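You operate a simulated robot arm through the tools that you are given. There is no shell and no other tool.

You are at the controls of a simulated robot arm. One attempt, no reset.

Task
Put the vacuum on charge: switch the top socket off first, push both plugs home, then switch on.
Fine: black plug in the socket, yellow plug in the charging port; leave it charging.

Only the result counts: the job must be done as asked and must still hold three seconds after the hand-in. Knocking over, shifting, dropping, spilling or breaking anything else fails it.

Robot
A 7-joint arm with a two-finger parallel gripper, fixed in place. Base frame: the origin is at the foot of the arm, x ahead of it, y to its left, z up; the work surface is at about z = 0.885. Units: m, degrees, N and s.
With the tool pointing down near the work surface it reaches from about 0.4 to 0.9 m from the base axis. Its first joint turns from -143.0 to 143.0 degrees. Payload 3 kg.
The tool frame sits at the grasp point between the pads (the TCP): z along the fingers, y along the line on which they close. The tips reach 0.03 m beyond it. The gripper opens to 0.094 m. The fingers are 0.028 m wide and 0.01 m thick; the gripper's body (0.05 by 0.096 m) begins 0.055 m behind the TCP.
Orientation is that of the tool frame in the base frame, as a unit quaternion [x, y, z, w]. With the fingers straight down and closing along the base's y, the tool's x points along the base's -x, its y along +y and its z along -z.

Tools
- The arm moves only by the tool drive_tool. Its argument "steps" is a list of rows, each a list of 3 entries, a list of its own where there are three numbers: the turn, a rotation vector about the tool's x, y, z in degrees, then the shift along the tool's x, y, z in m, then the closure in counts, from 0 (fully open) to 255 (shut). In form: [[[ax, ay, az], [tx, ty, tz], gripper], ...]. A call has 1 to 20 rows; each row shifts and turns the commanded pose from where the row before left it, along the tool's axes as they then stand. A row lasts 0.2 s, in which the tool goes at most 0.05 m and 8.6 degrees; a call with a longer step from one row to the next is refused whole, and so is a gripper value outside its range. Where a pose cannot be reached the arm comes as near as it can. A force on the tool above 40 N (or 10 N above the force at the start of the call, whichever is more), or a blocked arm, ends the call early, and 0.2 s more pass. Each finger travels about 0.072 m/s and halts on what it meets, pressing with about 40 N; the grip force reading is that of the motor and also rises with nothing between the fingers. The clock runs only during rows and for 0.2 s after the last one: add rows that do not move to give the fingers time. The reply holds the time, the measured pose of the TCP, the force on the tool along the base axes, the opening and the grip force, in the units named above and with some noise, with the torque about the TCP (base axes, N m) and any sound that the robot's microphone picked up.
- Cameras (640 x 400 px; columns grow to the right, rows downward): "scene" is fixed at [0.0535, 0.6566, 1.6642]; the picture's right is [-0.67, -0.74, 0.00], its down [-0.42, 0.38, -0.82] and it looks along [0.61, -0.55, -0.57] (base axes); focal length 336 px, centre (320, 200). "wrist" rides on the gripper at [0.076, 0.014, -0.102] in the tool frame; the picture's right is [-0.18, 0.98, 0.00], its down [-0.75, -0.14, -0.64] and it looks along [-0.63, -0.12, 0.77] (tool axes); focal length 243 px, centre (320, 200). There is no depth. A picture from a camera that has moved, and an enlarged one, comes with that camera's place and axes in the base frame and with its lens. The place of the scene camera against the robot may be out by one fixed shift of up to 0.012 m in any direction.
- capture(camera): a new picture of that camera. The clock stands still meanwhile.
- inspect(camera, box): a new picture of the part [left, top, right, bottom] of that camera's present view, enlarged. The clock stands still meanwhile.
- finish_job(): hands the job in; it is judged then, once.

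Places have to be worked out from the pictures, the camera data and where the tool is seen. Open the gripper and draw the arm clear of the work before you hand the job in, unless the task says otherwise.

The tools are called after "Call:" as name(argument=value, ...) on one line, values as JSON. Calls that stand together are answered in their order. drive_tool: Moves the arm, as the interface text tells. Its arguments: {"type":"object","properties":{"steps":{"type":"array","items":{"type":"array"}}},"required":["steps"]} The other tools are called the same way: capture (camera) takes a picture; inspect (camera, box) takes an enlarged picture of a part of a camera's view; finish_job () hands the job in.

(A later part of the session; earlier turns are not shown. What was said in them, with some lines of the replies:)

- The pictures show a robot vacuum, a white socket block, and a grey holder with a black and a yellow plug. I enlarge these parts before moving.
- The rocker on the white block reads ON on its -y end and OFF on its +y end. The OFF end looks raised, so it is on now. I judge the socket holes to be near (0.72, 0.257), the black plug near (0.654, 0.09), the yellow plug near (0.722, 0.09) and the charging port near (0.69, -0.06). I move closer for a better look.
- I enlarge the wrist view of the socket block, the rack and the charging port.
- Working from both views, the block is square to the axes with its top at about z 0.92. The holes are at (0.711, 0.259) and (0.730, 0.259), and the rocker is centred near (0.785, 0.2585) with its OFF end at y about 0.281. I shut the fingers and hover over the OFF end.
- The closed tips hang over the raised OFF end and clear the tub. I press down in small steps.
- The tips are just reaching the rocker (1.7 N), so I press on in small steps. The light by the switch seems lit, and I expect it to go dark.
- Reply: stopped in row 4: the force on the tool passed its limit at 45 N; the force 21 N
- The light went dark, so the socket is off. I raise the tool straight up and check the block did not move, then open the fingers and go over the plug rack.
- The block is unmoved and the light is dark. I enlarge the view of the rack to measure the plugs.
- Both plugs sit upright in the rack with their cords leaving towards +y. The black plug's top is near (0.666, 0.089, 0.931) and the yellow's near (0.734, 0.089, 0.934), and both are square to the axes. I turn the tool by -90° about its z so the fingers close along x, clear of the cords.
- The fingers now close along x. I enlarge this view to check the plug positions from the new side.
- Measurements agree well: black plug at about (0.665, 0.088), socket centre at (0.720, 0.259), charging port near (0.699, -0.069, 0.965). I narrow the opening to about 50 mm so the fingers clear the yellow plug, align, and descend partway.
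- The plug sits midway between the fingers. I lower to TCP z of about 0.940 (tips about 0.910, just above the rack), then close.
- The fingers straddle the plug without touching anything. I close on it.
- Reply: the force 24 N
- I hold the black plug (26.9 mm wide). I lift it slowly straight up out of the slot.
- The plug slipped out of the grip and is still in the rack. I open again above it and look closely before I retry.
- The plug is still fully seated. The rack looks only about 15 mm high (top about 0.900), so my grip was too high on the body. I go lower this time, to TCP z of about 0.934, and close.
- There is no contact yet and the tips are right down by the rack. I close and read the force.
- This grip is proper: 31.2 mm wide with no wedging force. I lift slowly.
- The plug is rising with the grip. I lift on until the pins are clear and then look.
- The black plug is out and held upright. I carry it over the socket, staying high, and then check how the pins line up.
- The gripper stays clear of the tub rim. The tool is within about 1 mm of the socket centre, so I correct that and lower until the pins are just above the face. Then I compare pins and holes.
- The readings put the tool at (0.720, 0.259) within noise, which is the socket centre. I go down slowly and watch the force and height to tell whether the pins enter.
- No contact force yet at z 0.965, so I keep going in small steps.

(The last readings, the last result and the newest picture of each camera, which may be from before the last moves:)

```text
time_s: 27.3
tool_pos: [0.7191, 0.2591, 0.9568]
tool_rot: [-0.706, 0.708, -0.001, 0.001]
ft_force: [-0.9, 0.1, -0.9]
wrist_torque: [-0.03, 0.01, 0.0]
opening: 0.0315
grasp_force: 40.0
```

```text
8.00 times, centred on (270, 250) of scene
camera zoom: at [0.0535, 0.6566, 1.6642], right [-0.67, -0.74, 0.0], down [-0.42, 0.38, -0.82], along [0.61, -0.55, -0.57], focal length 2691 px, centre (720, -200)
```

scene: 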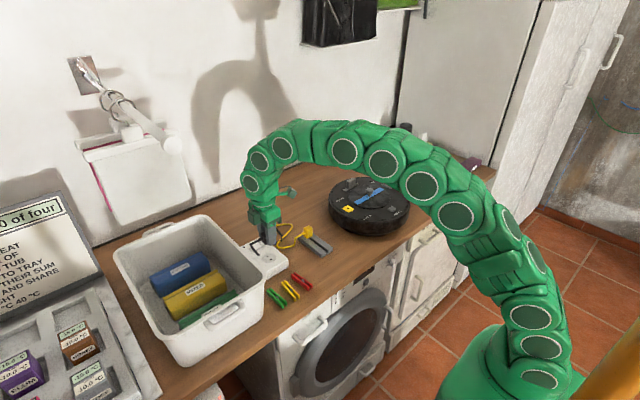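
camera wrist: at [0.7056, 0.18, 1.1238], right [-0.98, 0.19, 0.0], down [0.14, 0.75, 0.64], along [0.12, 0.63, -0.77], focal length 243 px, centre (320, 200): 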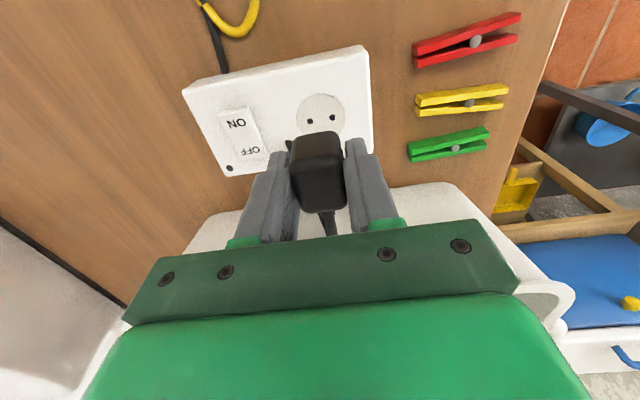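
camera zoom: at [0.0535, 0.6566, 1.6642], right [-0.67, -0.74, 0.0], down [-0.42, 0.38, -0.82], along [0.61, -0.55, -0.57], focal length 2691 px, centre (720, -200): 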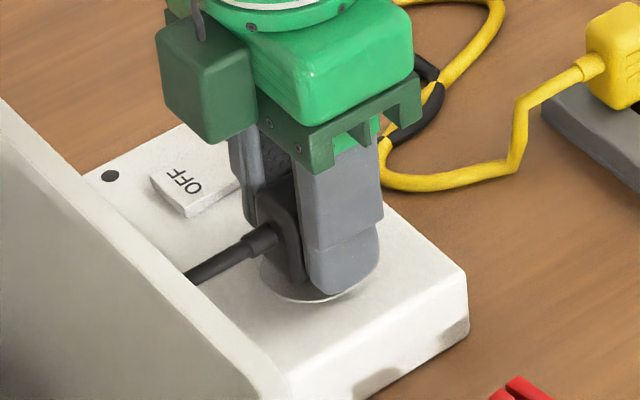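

There is still no resistance, so the pins are probably entering the holes. I continue down until it seats.

Call:
drive_tool(steps=[[[0, 0, 0], [0, 0, 0.0015], 255], [[0, 0, 0], [0, 0, 0.0015], 255], [[0, 0, 0], [0, 0, 0.0015], 255], [[0, 0, 0], [0, 0, 0.0015], 255], [[0, 0, 0], [0, 0, 0], 255]])

Call:
inspect(camera="scene", box=[240, 225, 300, 275])

Call:
inspect(camera="wrist", box=[180, 70, 460, 245])

```text
time_s: 28.7
tool_pos: [0.7204, 0.2608, 0.9531]
tool_rot: [0.707, -0.707, 0.001, -0.003]
ft_force: [-7.6, -0.2, 11.4]
wrist_torque: [-0.1, 0.08, -0.03]
opening: 0.0313
grasp_force: 40.0
heard: snap
stopped in row 5: the force on the tool passed its limit at 41 N (the readings are from after the stop); the commanded pose is now the measured one
```

```text
8.00 times, centred on (270, 250) of scene
camera zoom: at [0.0535, 0.6566, 1.6642], right [-0.67, -0.74, 0.0], down [-0.42, 0.38, -0.82], along [0.61, -0.55, -0.57], focal length 2691 px, centre (720, -200)
```

zoom: 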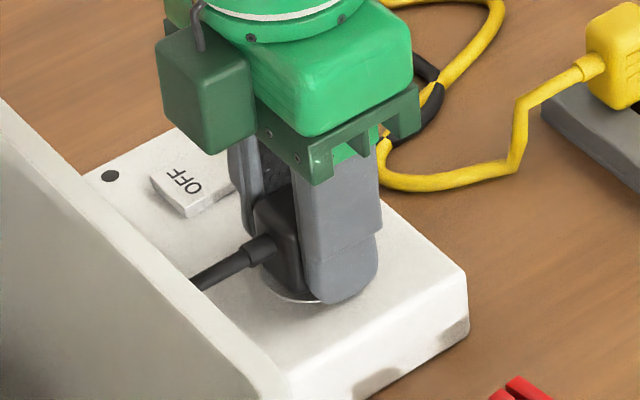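

```text
2.29 times, centred on (320, 158) of wrist
camera zoom: at [0.7055, 0.1827, 1.0567], right [-0.98, 0.18, 0.0], down [0.14, 0.75, 0.64], along [0.12, 0.63, -0.76], focal length 555 px, centre (320, 297)
```

zoom: 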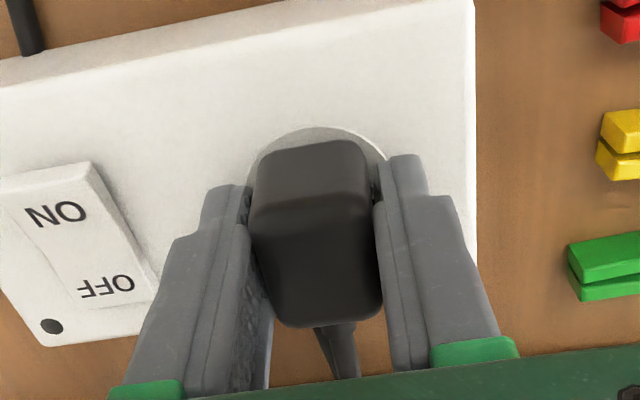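

A snap was heard and the tool sits at z 0.953, which matches the plug body resting on the socket face, so it is home. I open the fingers and go straight up.

Call:
drive_tool(steps=[[[0, 0, 0], [0, 0, 0], 200], [[0, 0, 0], [0, 0, 0], 119], [[0, 0, 0], [0, 0, 0], 119], [[0, 0, 0], [0, 0, 0], 119], [[0, 0, 0], [0, 0, -0.01], 119], [[0, 0, 0], [0, 0, -0.03], 119], [[0, 0, 0], [0, 0, -0.03], 119], [[0, 0, 0], [0, 0, -0.02], 119], [[0, 0, 0], [0, 0, 0], 119]])

Call:
inspect(camera="scene", box=[230, 215, 350, 285])

Call:
capture(camera="wrist")

```text
time_s: 30.7
tool_pos: [0.7197, 0.2608, 1.0422]
tool_rot: [0.707, -0.707, 0.002, -0.003]
ft_force: [-0.3, -0.4, -0.1]
wrist_torque: [0.01, -0.04, -0.01]
opening: 0.0499
grasp_force: 0.1
```

```text
5.33 times, centred on (290, 250) of scene
camera zoom: at [0.0535, 0.6566, 1.6642], right [-0.67, -0.74, 0.0], down [-0.42, 0.38, -0.82], along [0.61, -0.55, -0.57], focal length 1794 px, centre (480, -67)
```

zoom: 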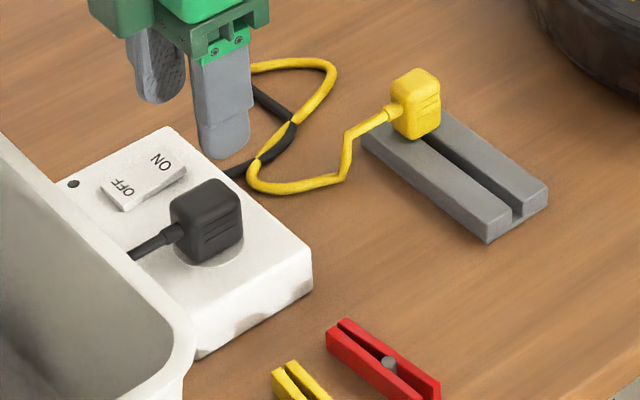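

```text
taken
camera wrist: at [0.705, 0.1831, 1.1459], right [-0.98, 0.18, 0.0], down [0.14, 0.75, 0.64], along [0.12, 0.63, -0.76], focal length 243 px, centre (320, 200)
```

wrist: 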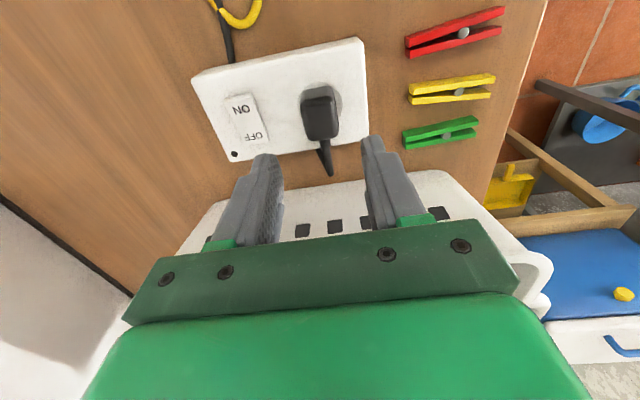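

The black plug stands fully seated and the rack is undisturbed. I level the tool's small tilt and go over the yellow plug near (0.735, 0.0885).

Call:
drive_tool(steps=[[[-0.4, 0, 0], [0.03, 0, 0], 119], [[0, 0, 0], [0.03, -0.003, 0], 119], [[0, 0, 0], [0.03, -0.003, 0], 119], [[0, 0, 0], [0.03, -0.003, 0], 119], [[0, 0, 0], [0.03, -0.003, 0], 119], [[0, 0, 0], [0.0223, -0.0033, 0.02], 119], [[0, 0, 0], [0, 0, 0.01], 119], [[0, 0, 0], [0, 0, 0], 119]])

Call:
capture(camera="wrist")

Call:
inspect(camera="wrist", box=[240, 70, 400, 170])

Call:
inspect(camera="scene", box=[270, 200, 370, 270])

```text
time_s: 32.5
tool_pos: [0.7348, 0.0872, 1.0116]
tool_rot: [-0.707, 0.707, 0.001, 0.0]
ft_force: [-1.6, 0.2, -0.1]
wrist_torque: [-0.01, 0.01, -0.01]
opening: 0.0501
grasp_force: 0.1
```

```text
taken
camera wrist: at [0.7211, 0.0101, 1.115], right [-0.98, 0.18, 0.0], down [0.14, 0.75, 0.64], along [0.12, 0.63, -0.77], focal length 243 px, centre (320, 200)
```

wrist: 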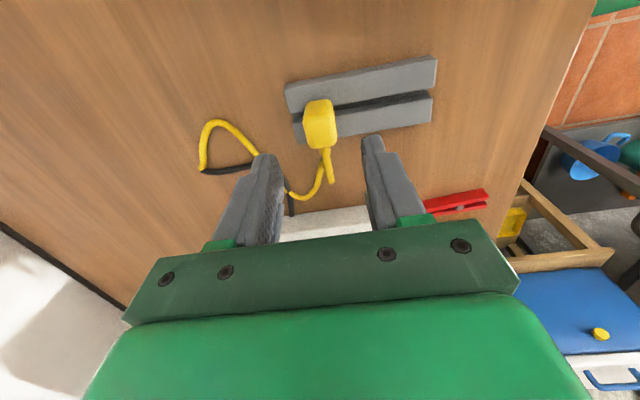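

```text
4.00 times, centred on (320, 120) of wrist
camera zoom: at [0.7211, 0.0101, 1.115], right [-0.98, 0.18, 0.0], down [0.14, 0.75, 0.64], along [0.12, 0.63, -0.77], focal length 970 px, centre (320, 520)
```

zoom: 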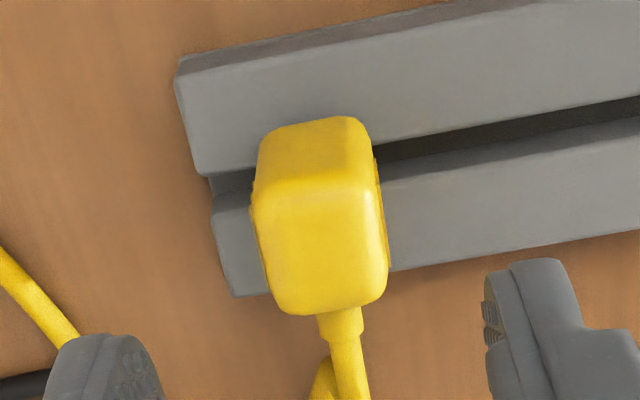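

```text
5.71 times, centred on (320, 235) of scene
camera zoom: at [0.0535, 0.6566, 1.6642], right [-0.67, -0.74, 0.0], down [-0.42, 0.38, -0.82], along [0.61, -0.55, -0.57], focal length 1922 px, centre (320, 0)
```

zoom: 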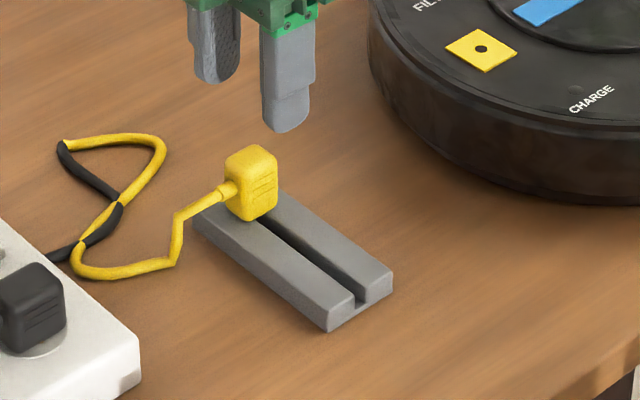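

The yellow plug is centred between the fingers at about (0.736, 0.089). I descend to the same grip height (0.934) and close gently.

Call:
drive_tool(steps=[[[0, 0, 0], [-0.001, -0.001, 0.03], 119], [[0, 0, 0], [0, 0, 0.025], 119], [[0, 0, 0], [0, 0, 0.012], 119], [[0, 0, 0], [0, 0, 0.006], 119], [[0, 0, 0], [0, 0, 0.004], 119], [[0, 0, 0], [0, 0, 0], 119], [[0, 0, 0], [0, 0, 0], 150], [[0, 0, 0], [0, 0, 0], 180], [[0, 0, 0], [0, 0, 0], 200], [[0, 0, 0], [0, 0, 0], 255], [[0, 0, 0], [0, 0, 0], 255]])

Call:
inspect(camera="wrist", box=[180, 70, 460, 245])

Call:
inspect(camera="scene", box=[270, 200, 370, 270])

```text
time_s: 34.9
tool_pos: [0.7359, 0.0879, 0.9356]
tool_rot: [-0.707, 0.707, 0.001, 0.0]
ft_force: [0.0, -0.5, 1.8]
wrist_torque: [-0.01, -0.01, -0.04]
opening: 0.0272
grasp_force: 40.3
```

```text
2.29 times, centred on (320, 158) of wrist
camera zoom: at [0.7222, 0.0115, 1.0383], right [-0.98, 0.18, 0.0], down [0.14, 0.75, 0.64], along [0.12, 0.63, -0.77], focal length 555 px, centre (320, 297)
```

zoom: 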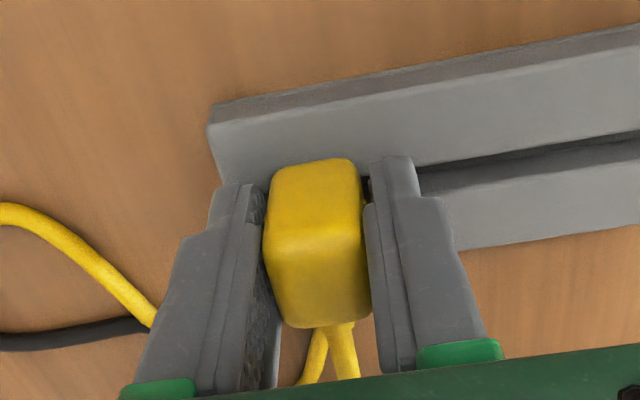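

```text
5.71 times, centred on (320, 235) of scene
camera zoom: at [0.0535, 0.6566, 1.6642], right [-0.67, -0.74, 0.0], down [-0.42, 0.38, -0.82], along [0.61, -0.55, -0.57], focal length 1922 px, centre (320, 0)
```

zoom: 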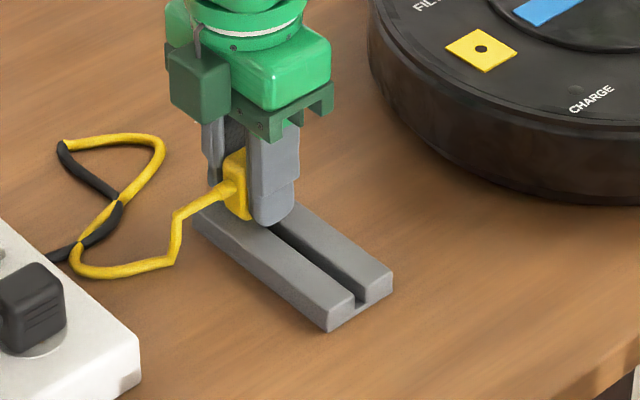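

The yellow plug is gripped (27.2 mm) with almost no vertical force. I lift slowly.

Call:
drive_tool(steps=[[[0, 0, 0], [0, 0, -0.002], 255], [[0, 0, 0], [0, 0, -0.002], 255], [[0, 0, 0], [0, 0, -0.003], 255], [[0, 0, 0], [0, 0, -0.003], 255], [[0, 0, 0], [0, 0, -0.005], 255], [[0, 0, 0], [0, 0, -0.01], 255], [[0, 0, 0], [0, 0, -0.01], 255], [[0, 0, 0], [0, 0, 0], 255]])

Call:
inspect(camera="scene", box=[270, 200, 370, 270])

Call:
inspect(camera="wrist", box=[180, 70, 460, 245])

```text
time_s: 36.7
tool_pos: [0.7362, 0.0873, 0.9706]
tool_rot: [0.707, -0.707, -0.002, 0.0]
ft_force: [-0.6, -0.1, 0.0]
wrist_torque: [0.0, 0.0, -0.02]
opening: 0.0276
grasp_force: 39.7
```

```text
5.71 times, centred on (320, 235) of scene
camera zoom: at [0.0535, 0.6566, 1.6642], right [-0.67, -0.74, 0.0], down [-0.42, 0.38, -0.82], along [0.61, -0.55, -0.57], focal length 1922 px, centre (320, 0)
```

zoom: 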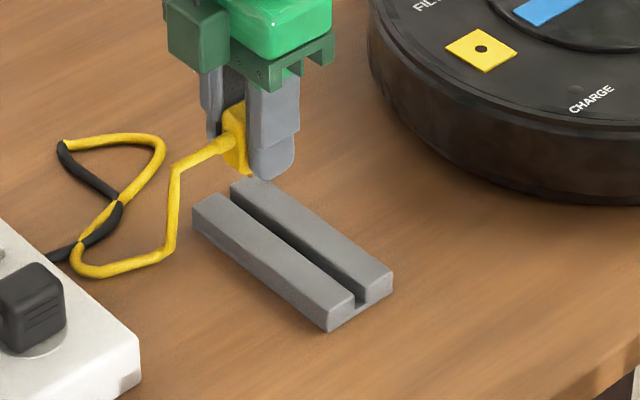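

```text
2.29 times, centred on (320, 158) of wrist
camera zoom: at [0.7221, 0.011, 1.0735], right [-0.98, 0.18, 0.0], down [0.14, 0.75, 0.64], along [0.12, 0.63, -0.77], focal length 555 px, centre (320, 297)
```

zoom: 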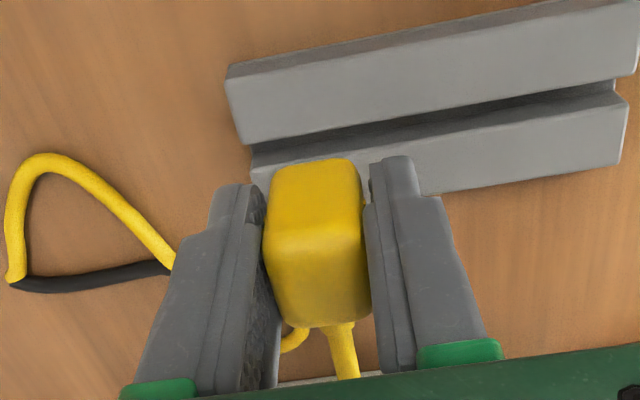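

The plug is out and the rack stayed put. The charging plate is square to the axes near (0.698, -0.068), so I keep this orientation. I raise the plug and carry it over the port.

Call:
drive_tool(steps=[[[0, 0, 0], [0, 0, -0.03], 255], [[0, 0, 0], [0, 0, -0.03], 255], [[0, 0, 0], [0.01, 0.002, -0.03], 255], [[0, 0, 0], [0.03, 0.007, 0], 255], [[0, 0, 0], [0.03, 0.007, 0], 255], [[0, 0, 0], [0.03, 0.007, 0], 255], [[0, 0, 0], [0.03, 0.007, 0], 255], [[0, 0, 0], [0.0265, 0.007, 0], 255], [[0, 0, 0], [0, 0, 0], 255], [[0, 0, 0], [0, 0, 0], 255]])

Call:
capture(camera="scene")

Call:
capture(camera="wrist")

Call:
inspect(camera="scene", box=[300, 150, 420, 240])

```text
time_s: 38.9
tool_pos: [0.698, -0.0683, 1.0587]
tool_rot: [0.707, -0.707, -0.001, 0.0]
ft_force: [0.0, 0.1, -0.6]
wrist_torque: [0.0, 0.0, -0.03]
opening: 0.0277
grasp_force: 39.7
```

```text
taken
```

scene: 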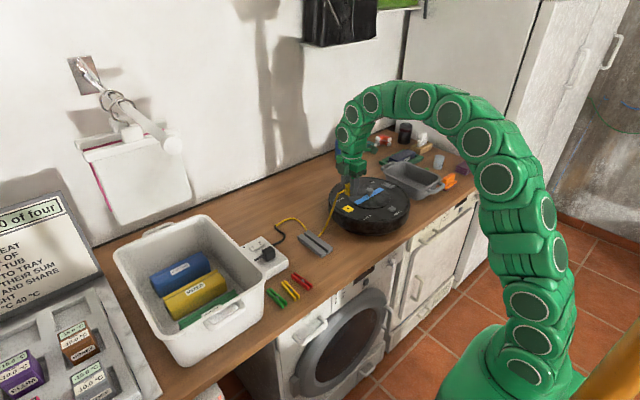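

```text
taken
camera wrist: at [0.6844, -0.1455, 1.1625], right [-0.98, 0.18, 0.0], down [0.14, 0.75, 0.64], along [0.12, 0.63, -0.77], focal length 243 px, centre (320, 200)
```

wrist: 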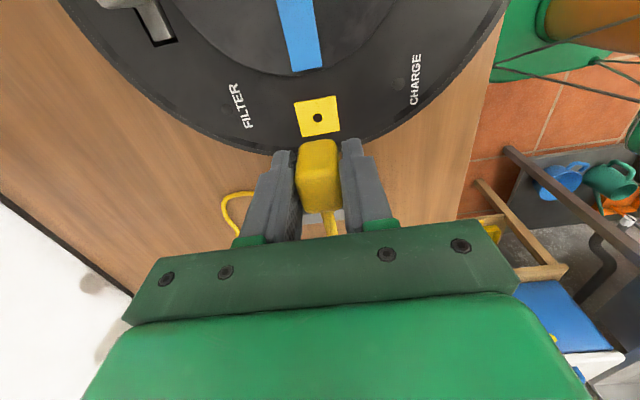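

```text
4.44 times, centred on (360, 195) of scene
camera zoom: at [0.0535, 0.6566, 1.6642], right [-0.67, -0.74, 0.0], down [-0.42, 0.38, -0.82], along [0.61, -0.55, -0.57], focal length 1495 px, centre (142, 222)
```

zoom: 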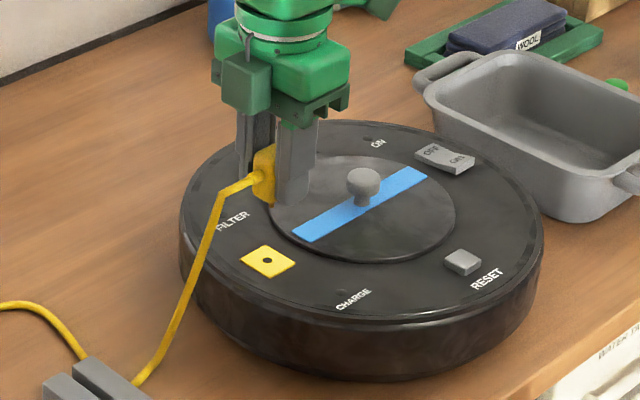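

The cable reaches easily. I enlarge the wrist view to fix the port hole from this near viewpoint.

Call:
inspect(camera="wrist", box=[260, 80, 380, 155])

```text
5.33 times, centred on (320, 118) of wrist
camera zoom: at [0.6844, -0.1455, 1.1625], right [-0.98, 0.18, 0.0], down [0.14, 0.75, 0.64], along [0.12, 0.63, -0.77], focal length 1294 px, centre (320, 640)
```

zoom: 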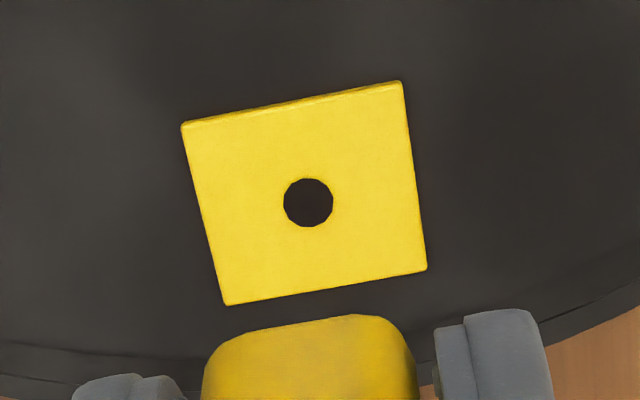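

From three views the port hole is at about (0.700, -0.070, 0.963), roughly 2 mm in +x and 1 mm in -y of the tool. I correct that, lower to just above the port and look again.

Call:
drive_tool(steps=[[[0, 0, 0], [0.001, -0.0018, 0.01], 255], [[0, 0, 0], [0, 0, 0.01], 255], [[0, 0, 0], [0, 0, 0.013], 255], [[0, 0, 0], [0, 0, 0], 255], [[0, 0, 0], [0, 0, 0], 255]])

Call:
inspect(camera="wrist", box=[250, 80, 390, 180])

Call:
inspect(camera="scene", box=[330, 175, 380, 225])

```text
time_s: 40.1
tool_pos: [0.7014, -0.0697, 1.0265]
tool_rot: [-0.707, 0.707, 0.001, 0.0]
ft_force: [0.6, 0.3, -0.4]
wrist_torque: [0.0, 0.03, 0.02]
opening: 0.0274
grasp_force: 39.8
```

```text
4.00 times, centred on (320, 130) of wrist
camera zoom: at [0.6871, -0.1463, 1.1302], right [-0.98, 0.18, 0.0], down [0.14, 0.75, 0.64], along [0.12, 0.63, -0.77], focal length 970 px, centre (320, 480)
```

zoom: 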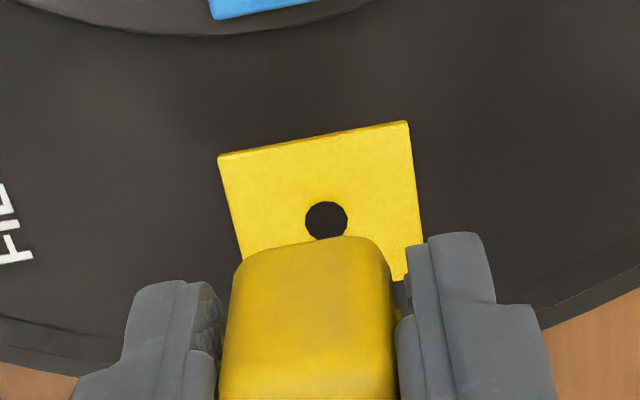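

```text
8.00 times, centred on (355, 200) of scene
camera zoom: at [0.0535, 0.6566, 1.6642], right [-0.67, -0.74, 0.0], down [-0.42, 0.38, -0.82], along [0.61, -0.55, -0.57], focal length 2691 px, centre (40, 200)
```

zoom: 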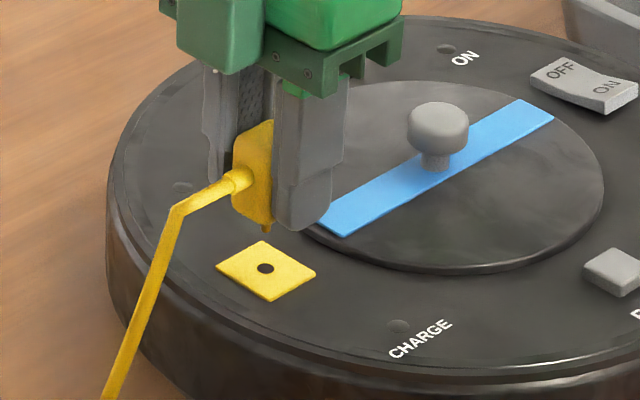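

The hole measures (0.7004, -0.0698) against the tool at (0.701, -0.070). The scene view shows the pin right over the hole. I trim by half a millimetre and descend in small steps.

Call:
drive_tool(steps=[[[0, 0, 0], [0.0003, 0.0005, 0.004], 255], [[0, 0, 0], [0, 0, 0.004], 255], [[0, 0, 0], [0, 0, 0.004], 255], [[0, 0, 0], [0, 0, 0.003], 255], [[0, 0, 0], [0, 0, 0.002], 255], [[0, 0, 0], [0, 0, 0], 255]])

Call:
inspect(camera="scene", box=[330, 175, 380, 225])

```text
time_s: 41.5
tool_pos: [0.7004, -0.0685, 1.0093]
tool_rot: [0.707, -0.707, -0.001, 0.0]
ft_force: [0.0, 0.3, -0.2]
wrist_torque: [0.04, 0.01, 0.01]
opening: 0.0275
grasp_force: 39.8
```

```text
8.00 times, centred on (355, 200) of scene
camera zoom: at [0.0535, 0.6566, 1.6642], right [-0.67, -0.74, 0.0], down [-0.42, 0.38, -0.82], along [0.61, -0.55, -0.57], focal length 2691 px, centre (40, 200)
```

zoom: 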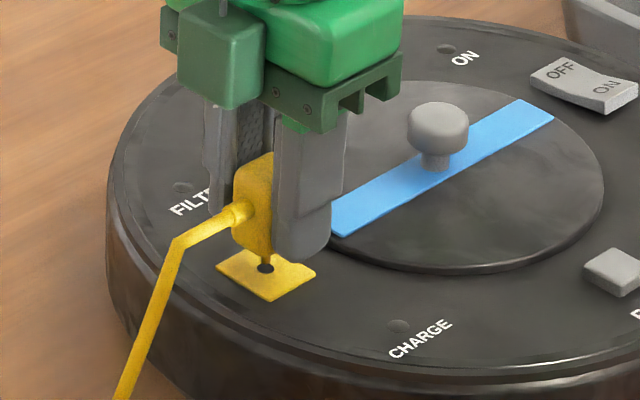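

The pin tip is visibly at the hole, centred. I go on down until it seats.

Call:
drive_tool(steps=[[[0, 0, 0], [0, 0, 0.002], 255], [[0, 0, 0], [0, 0, 0.002], 255], [[0, 0, 0], [0, 0, 0.002], 255], [[0, 0, 0], [0, 0, 0.002], 255], [[0, 0, 0], [0, 0, 0.0015], 255], [[0, 0, 0], [0, 0, 0.0015], 255], [[0, 0, 0], [0, 0, 0], 255]])

Call:
inspect(camera="scene", box=[330, 175, 380, 225])

```text
time_s: 43.1
tool_pos: [0.7011, -0.069, 0.9999]
tool_rot: [-0.706, 0.708, 0.001, 0.0]
ft_force: [0.3, 0.0, 0.3]
wrist_torque: [0.01, -0.02, 0.0]
opening: 0.0275
grasp_force: 40.2
```

```text
8.00 times, centred on (355, 200) of scene
camera zoom: at [0.0535, 0.6566, 1.6642], right [-0.67, -0.74, 0.0], down [-0.42, 0.38, -0.82], along [0.61, -0.55, -0.57], focal length 2691 px, centre (40, 200)
```

zoom: 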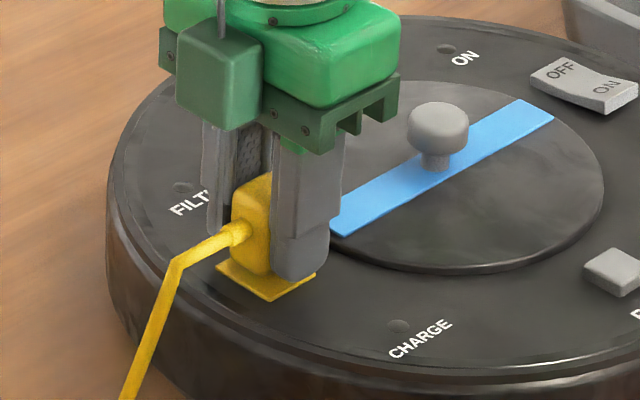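

The pin is entering without resistance (z 1.000). I push the last couple of millimetres until it snaps.

Call:
drive_tool(steps=[[[0, 0, 0], [0, 0, 0.0015], 255], [[0, 0, 0], [0, 0, 0.0015], 255], [[0, 0, 0], [0, 0, 0.0015], 255], [[0, 0, 0], [0, 0, 0.0015], 255], [[0, 0, 0], [0, 0, 0], 255]])

Call:
inspect(camera="scene", box=[330, 175, 380, 225])

```text
time_s: 44.3
tool_pos: [0.6997, -0.0696, 0.9937]
tool_rot: [-0.707, 0.707, 0.001, 0.0]
ft_force: [-16.3, 0.5, 23.1]
wrist_torque: [0.02, -0.01, 0.0]
opening: 0.0274
grasp_force: 39.9
heard: snap
```

```text
8.00 times, centred on (355, 200) of scene
camera zoom: at [0.0535, 0.6566, 1.6642], right [-0.67, -0.74, 0.0], down [-0.42, 0.38, -0.82], along [0.61, -0.55, -0.57], focal length 2691 px, centre (40, 200)
```

zoom: 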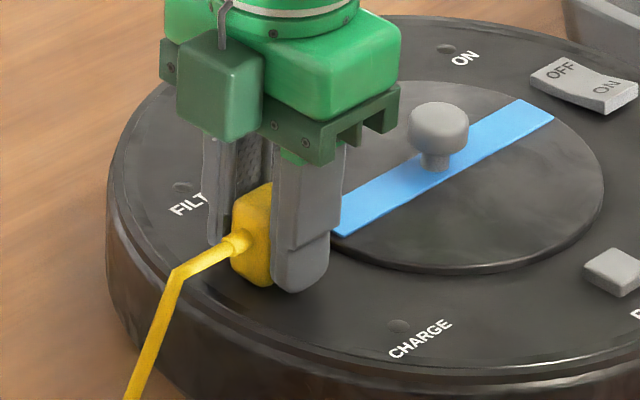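

A snap was heard: the yellow plug is home. I ease off the pressing force, open the fingers, and rise straight up.

Call:
drive_tool(steps=[[[0, 0, 0], [0, 0, -0.0015], 255], [[0, 0, 0], [0, 0, 0], 200], [[0, 0, 0], [0, 0, 0], 140], [[0, 0, 0], [0, 0, 0], 119], [[0, 0, 0], [0, 0, 0], 119], [[0, 0, 0], [0, 0, -0.01], 119], [[0, 0, 0], [0, 0, -0.02], 119], [[0, 0, 0], [0, 0, -0.03], 119], [[0, 0, 0], [0, 0, -0.03], 119], [[0, 0, 0], [0, 0, 0], 119]])

Call:
inspect(camera="scene", box=[310, 160, 430, 240])

Call:
capture(camera="wrist")

Call:
capture(camera="scene")

```text
time_s: 46.5
tool_pos: [0.7019, -0.0691, 1.0844]
tool_rot: [0.707, -0.707, -0.002, 0.0]
ft_force: [-0.5, -0.4, 0.3]
wrist_torque: [0.0, -0.01, 0.0]
opening: 0.0503
grasp_force: 0.0
```

```text
5.00 times, centred on (370, 200) of scene
camera zoom: at [0.0535, 0.6566, 1.6642], right [-0.67, -0.74, 0.0], down [-0.42, 0.38, -0.82], along [0.61, -0.55, -0.57], focal length 1682 px, centre (70, 200)
```

zoom: 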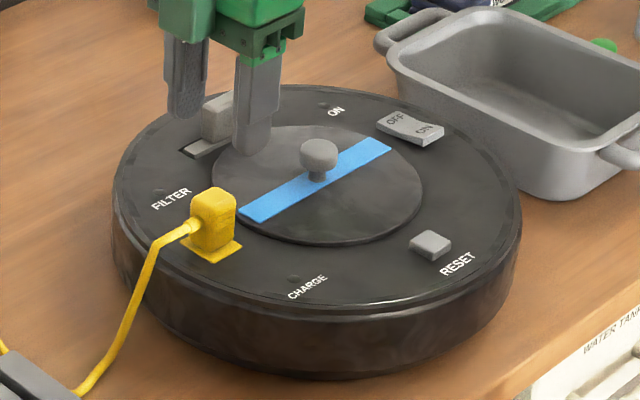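

```text
taken
camera wrist: at [0.6868, -0.1465, 1.1876], right [-0.98, 0.18, 0.0], down [0.14, 0.75, 0.64], along [0.12, 0.63, -0.77], focal length 243 px, centre (320, 200)
```

wrist: 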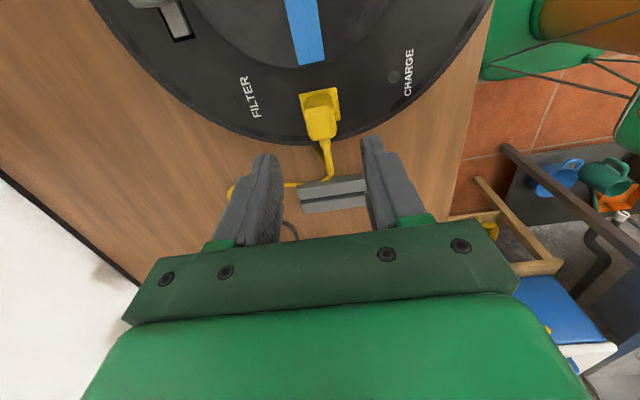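

```text
taken
```

scene: 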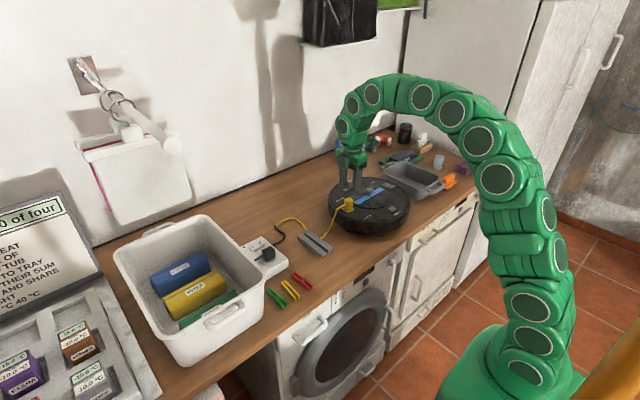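

The yellow plug is flush on its plate and the vacuum has not moved. Next I shut the fingers and go over the ON end of the rocker at about (0.785, 0.238).

Call:
drive_tool(steps=[[[0, 0, 0], [-0.0384, -0.0104, 0], 119], [[0, 0, 0], [-0.0384, -0.0104, 0], 200], [[0, 0, 0], [-0.0384, -0.0104, 0], 255], [[0, 0, 0], [-0.0384, -0.0104, 0], 255], [[0, 0, 0], [-0.0384, -0.0104, 0], 255], [[0, 0, 0], [-0.0384, -0.0104, 0], 255], [[0, 0, 0], [-0.0384, -0.0104, 0], 255], [[0, 0, 0], [-0.0384, -0.0104, 0.015], 255], [[0, 0, 0], [0, 0, 0.035], 255], [[0, 0, 0], [0, 0, 0.035], 255], [[0, 0, 0], [0, 0, 0.015], 255], [[0, 0, 0], [0, 0, 0], 255]])

Call:
inspect(camera="scene", box=[230, 205, 310, 265])

Call:
capture(camera="wrist")

```text
time_s: 49.1
tool_pos: [0.7851, 0.2382, 0.9865]
tool_rot: [-0.707, 0.707, 0.001, -0.001]
ft_force: [-0.5, -0.4, -0.5]
wrist_torque: [0.01, 0.0, 0.0]
opening: 0.0
grasp_force: 33.2
```

```text
6.67 times, centred on (270, 235) of scene
camera zoom: at [0.0535, 0.6566, 1.6642], right [-0.67, -0.74, 0.0], down [-0.42, 0.38, -0.82], along [0.61, -0.55, -0.57], focal length 2242 px, centre (653, -33)
```

zoom: 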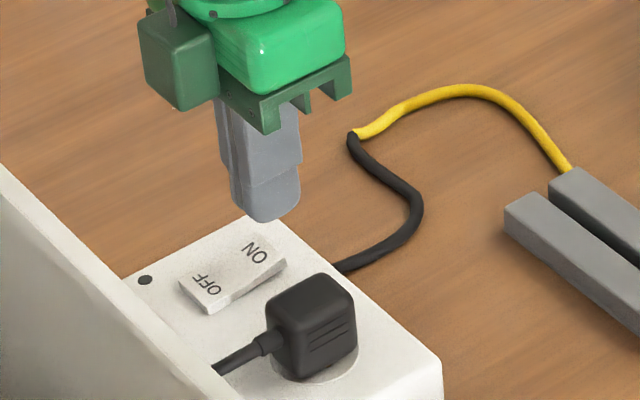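

```text
taken
camera wrist: at [0.7709, 0.1606, 1.0888], right [-0.98, 0.18, 0.0], down [0.14, 0.75, 0.64], along [0.12, 0.63, -0.77], focal length 243 px, centre (320, 200)
```

wrist: 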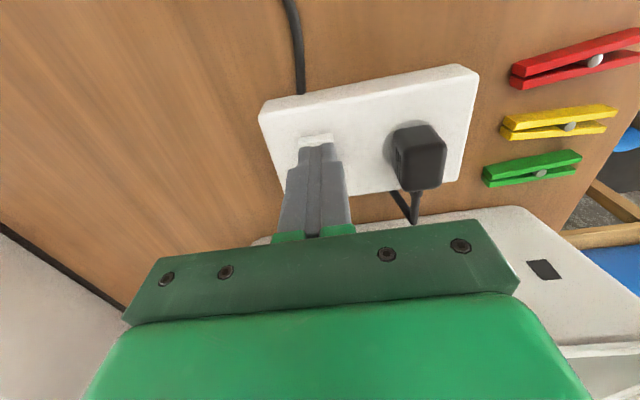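

The tips hang over the ON end, well clear of the plug. I press down in small steps as before.

Call:
drive_tool(steps=[[[0, 0, 0], [0, 0, 0.01], 255], [[0, 0, 0], [0, 0, 0.008], 255], [[0, 0, 0], [0, 0, 0.004], 255], [[0, 0, 0], [0, 0, 0.002], 255], [[0, 0, 0], [0, 0, 0.002], 255], [[0, 0, 0], [0, 0, 0.002], 255], [[0, 0, 0], [0, 0, 0.002], 255], [[0, 0, 0], [0, 0, 0], 255]])

Call:
inspect(camera="scene", box=[230, 205, 310, 265])

```text
time_s: 50.7
tool_pos: [0.7826, 0.2383, 0.9583]
tool_rot: [-0.706, 0.708, 0.002, 0.001]
ft_force: [-3.5, -1.1, 6.0]
wrist_torque: [0.09, 0.1, 0.06]
opening: 0.0002
grasp_force: 32.8
stopped in row 8: the force on the tool passed its limit at 44 N (the readings are from after the stop); the commanded pose is now the measured one
```

```text
6.67 times, centred on (270, 235) of scene
camera zoom: at [0.0535, 0.6566, 1.6642], right [-0.67, -0.74, 0.0], down [-0.42, 0.38, -0.82], along [0.61, -0.55, -0.57], focal length 2242 px, centre (653, -33)
```

zoom: 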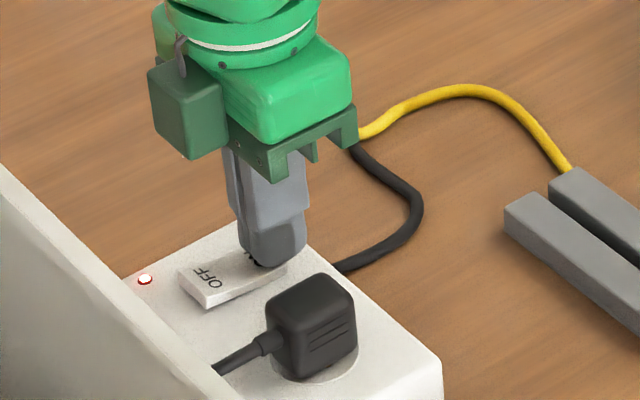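

The socket light is lit again. I rise straight up and check the charge light on the vacuum.

Call:
drive_tool(steps=[[[0, 0, 0], [0, 0, -0.01], 255], [[0, 0, 0], [0, 0, -0.03], 255], [[0, 0, 0], [0, 0, -0.04], 255], [[0, 0, 0], [0, 0, -0.04], 255], [[0, 0, 0], [0, 0, -0.04], 255], [[0, 0, 0], [0, 0, -0.04], 150], [[0, 0, 0], [0, 0, -0.03], 0], [[0, 0, 0], [0, 0, 0], 0], [[0, 0, 0], [0, 0, 0], 0], [[0, 0, 0], [0, 0, 0], 0]])

Call:
inspect(camera="scene", box=[310, 160, 430, 240])

Call:
inspect(camera="scene", box=[230, 205, 310, 265])

Call:
capture(camera="scene")

```text
time_s: 52.9
tool_pos: [0.7787, 0.2356, 1.151]
tool_rot: [-0.707, 0.707, 0.0, 0.002]
ft_force: [0.4, 0.5, 0.6]
wrist_torque: [0.03, 0.0, -0.01]
opening: 0.0939
grasp_force: 0.1
out of reach, approached as far as the arm can: row 6, 7
```

```text
5.00 times, centred on (370, 200) of scene
camera zoom: at [0.0535, 0.6566, 1.6642], right [-0.67, -0.74, 0.0], down [-0.42, 0.38, -0.82], along [0.61, -0.55, -0.57], focal length 1682 px, centre (70, 200)
```

zoom: 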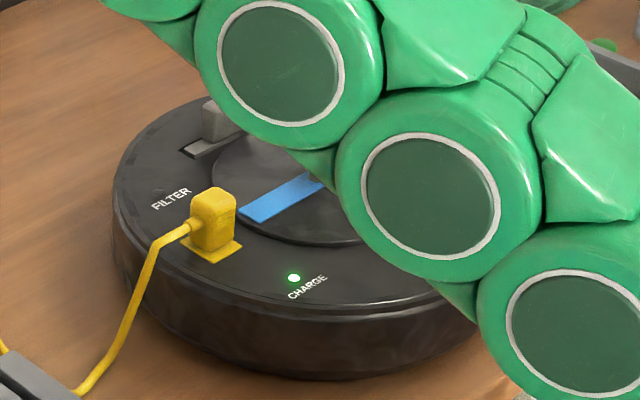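

```text
6.67 times, centred on (270, 235) of scene
camera zoom: at [0.0535, 0.6566, 1.6642], right [-0.67, -0.74, 0.0], down [-0.42, 0.38, -0.82], along [0.61, -0.55, -0.57], focal length 2242 px, centre (653, -33)
```

zoom: 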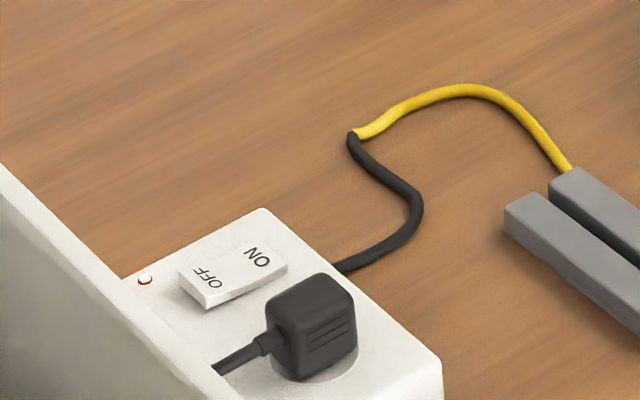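

```text
taken
```

scene: 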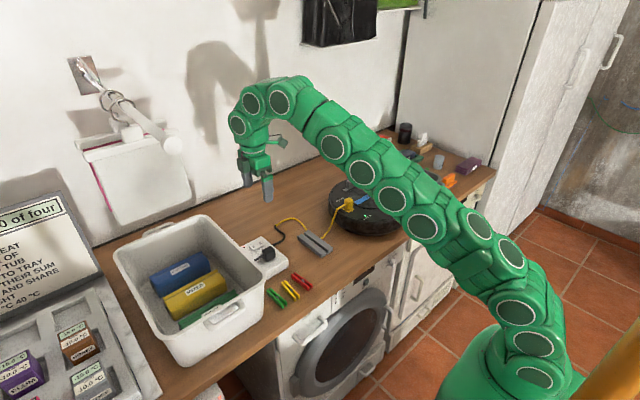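

The socket light is on and the vacuum's CHARGE light is green, with both plugs seated. I draw the open gripper back, clear of the work, before handing in.

Call:
drive_tool(steps=[[[0, 0, 0], [0, 0.03, 0], 0], [[0, 0, 0], [0.01, 0.03, -0.01], 0], [[0, 0, 0], [0.01, 0.03, -0.02], 0], [[0, 0, 0], [0.01, 0.03, -0.02], 0], [[0, 0, 0], [0.01, 0.03, -0.02], 0], [[0, 0, 0], [0.01, 0.03, -0.02], 0], [[0, 0, 0], [0, 0, 0], 0], [[0, 0, 0], [0, 0, 0], 0]])

Call:
capture(camera="scene")

Call:
inspect(camera="scene", box=[230, 160, 420, 280])

```text
time_s: 54.7
tool_pos: [0.5996, 0.1869, 1.2406]
tool_rot: [-0.706, 0.708, 0.001, 0.001]
ft_force: [-0.8, 0.3, -0.1]
wrist_torque: [-0.05, -0.03, 0.01]
opening: 0.0939
grasp_force: 0.0
```

```text
taken
```

scene: 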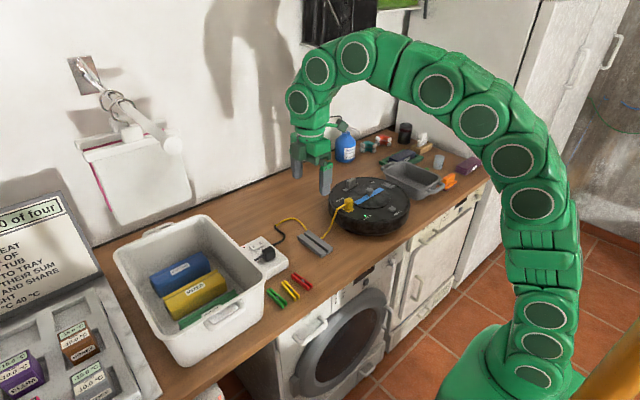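

```text
3.33 times, centred on (325, 220) of scene
camera zoom: at [0.0535, 0.6566, 1.6642], right [-0.67, -0.74, 0.0], down [-0.42, 0.38, -0.82], along [0.61, -0.55, -0.57], focal length 1121 px, centre (303, 133)
```

zoom: 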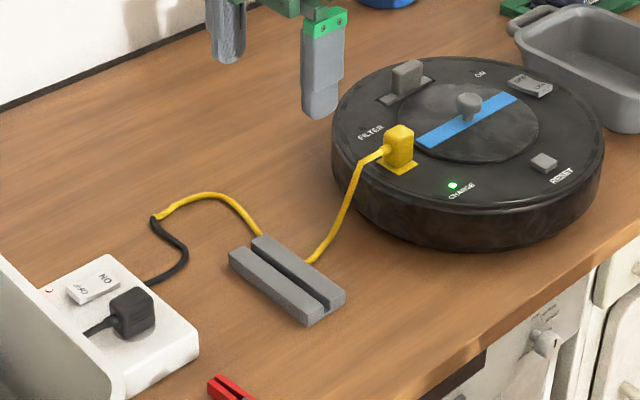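

Everything is in place: both plugs are home, the socket is on, the charge light is lit, nothing else was disturbed, and the arm is clear. I hand in.

Call:
finish_job()

```text
The job is handed in.
```

The vacuum is charging: its CHARGE light is green and the light on the socket is on. I've handed the job in, but no verdict has come back yet.

- **Order:** I switched the socket off first and saw its light go dark. I then pushed in both plugs and switched it back on.
- **Plugs:** The black plug is in the socket and the yellow plug is in the charging port. Both went home with a snap.
- **First try slipped:** My first grip on the black plug slipped off while it was still in its rack. I gripped it lower and it came out cleanly.
- **Surroundings:** In the last pictures nothing else appears moved, and the gripper is open and clear of the work. I left the vacuum's own on/off switch alone.
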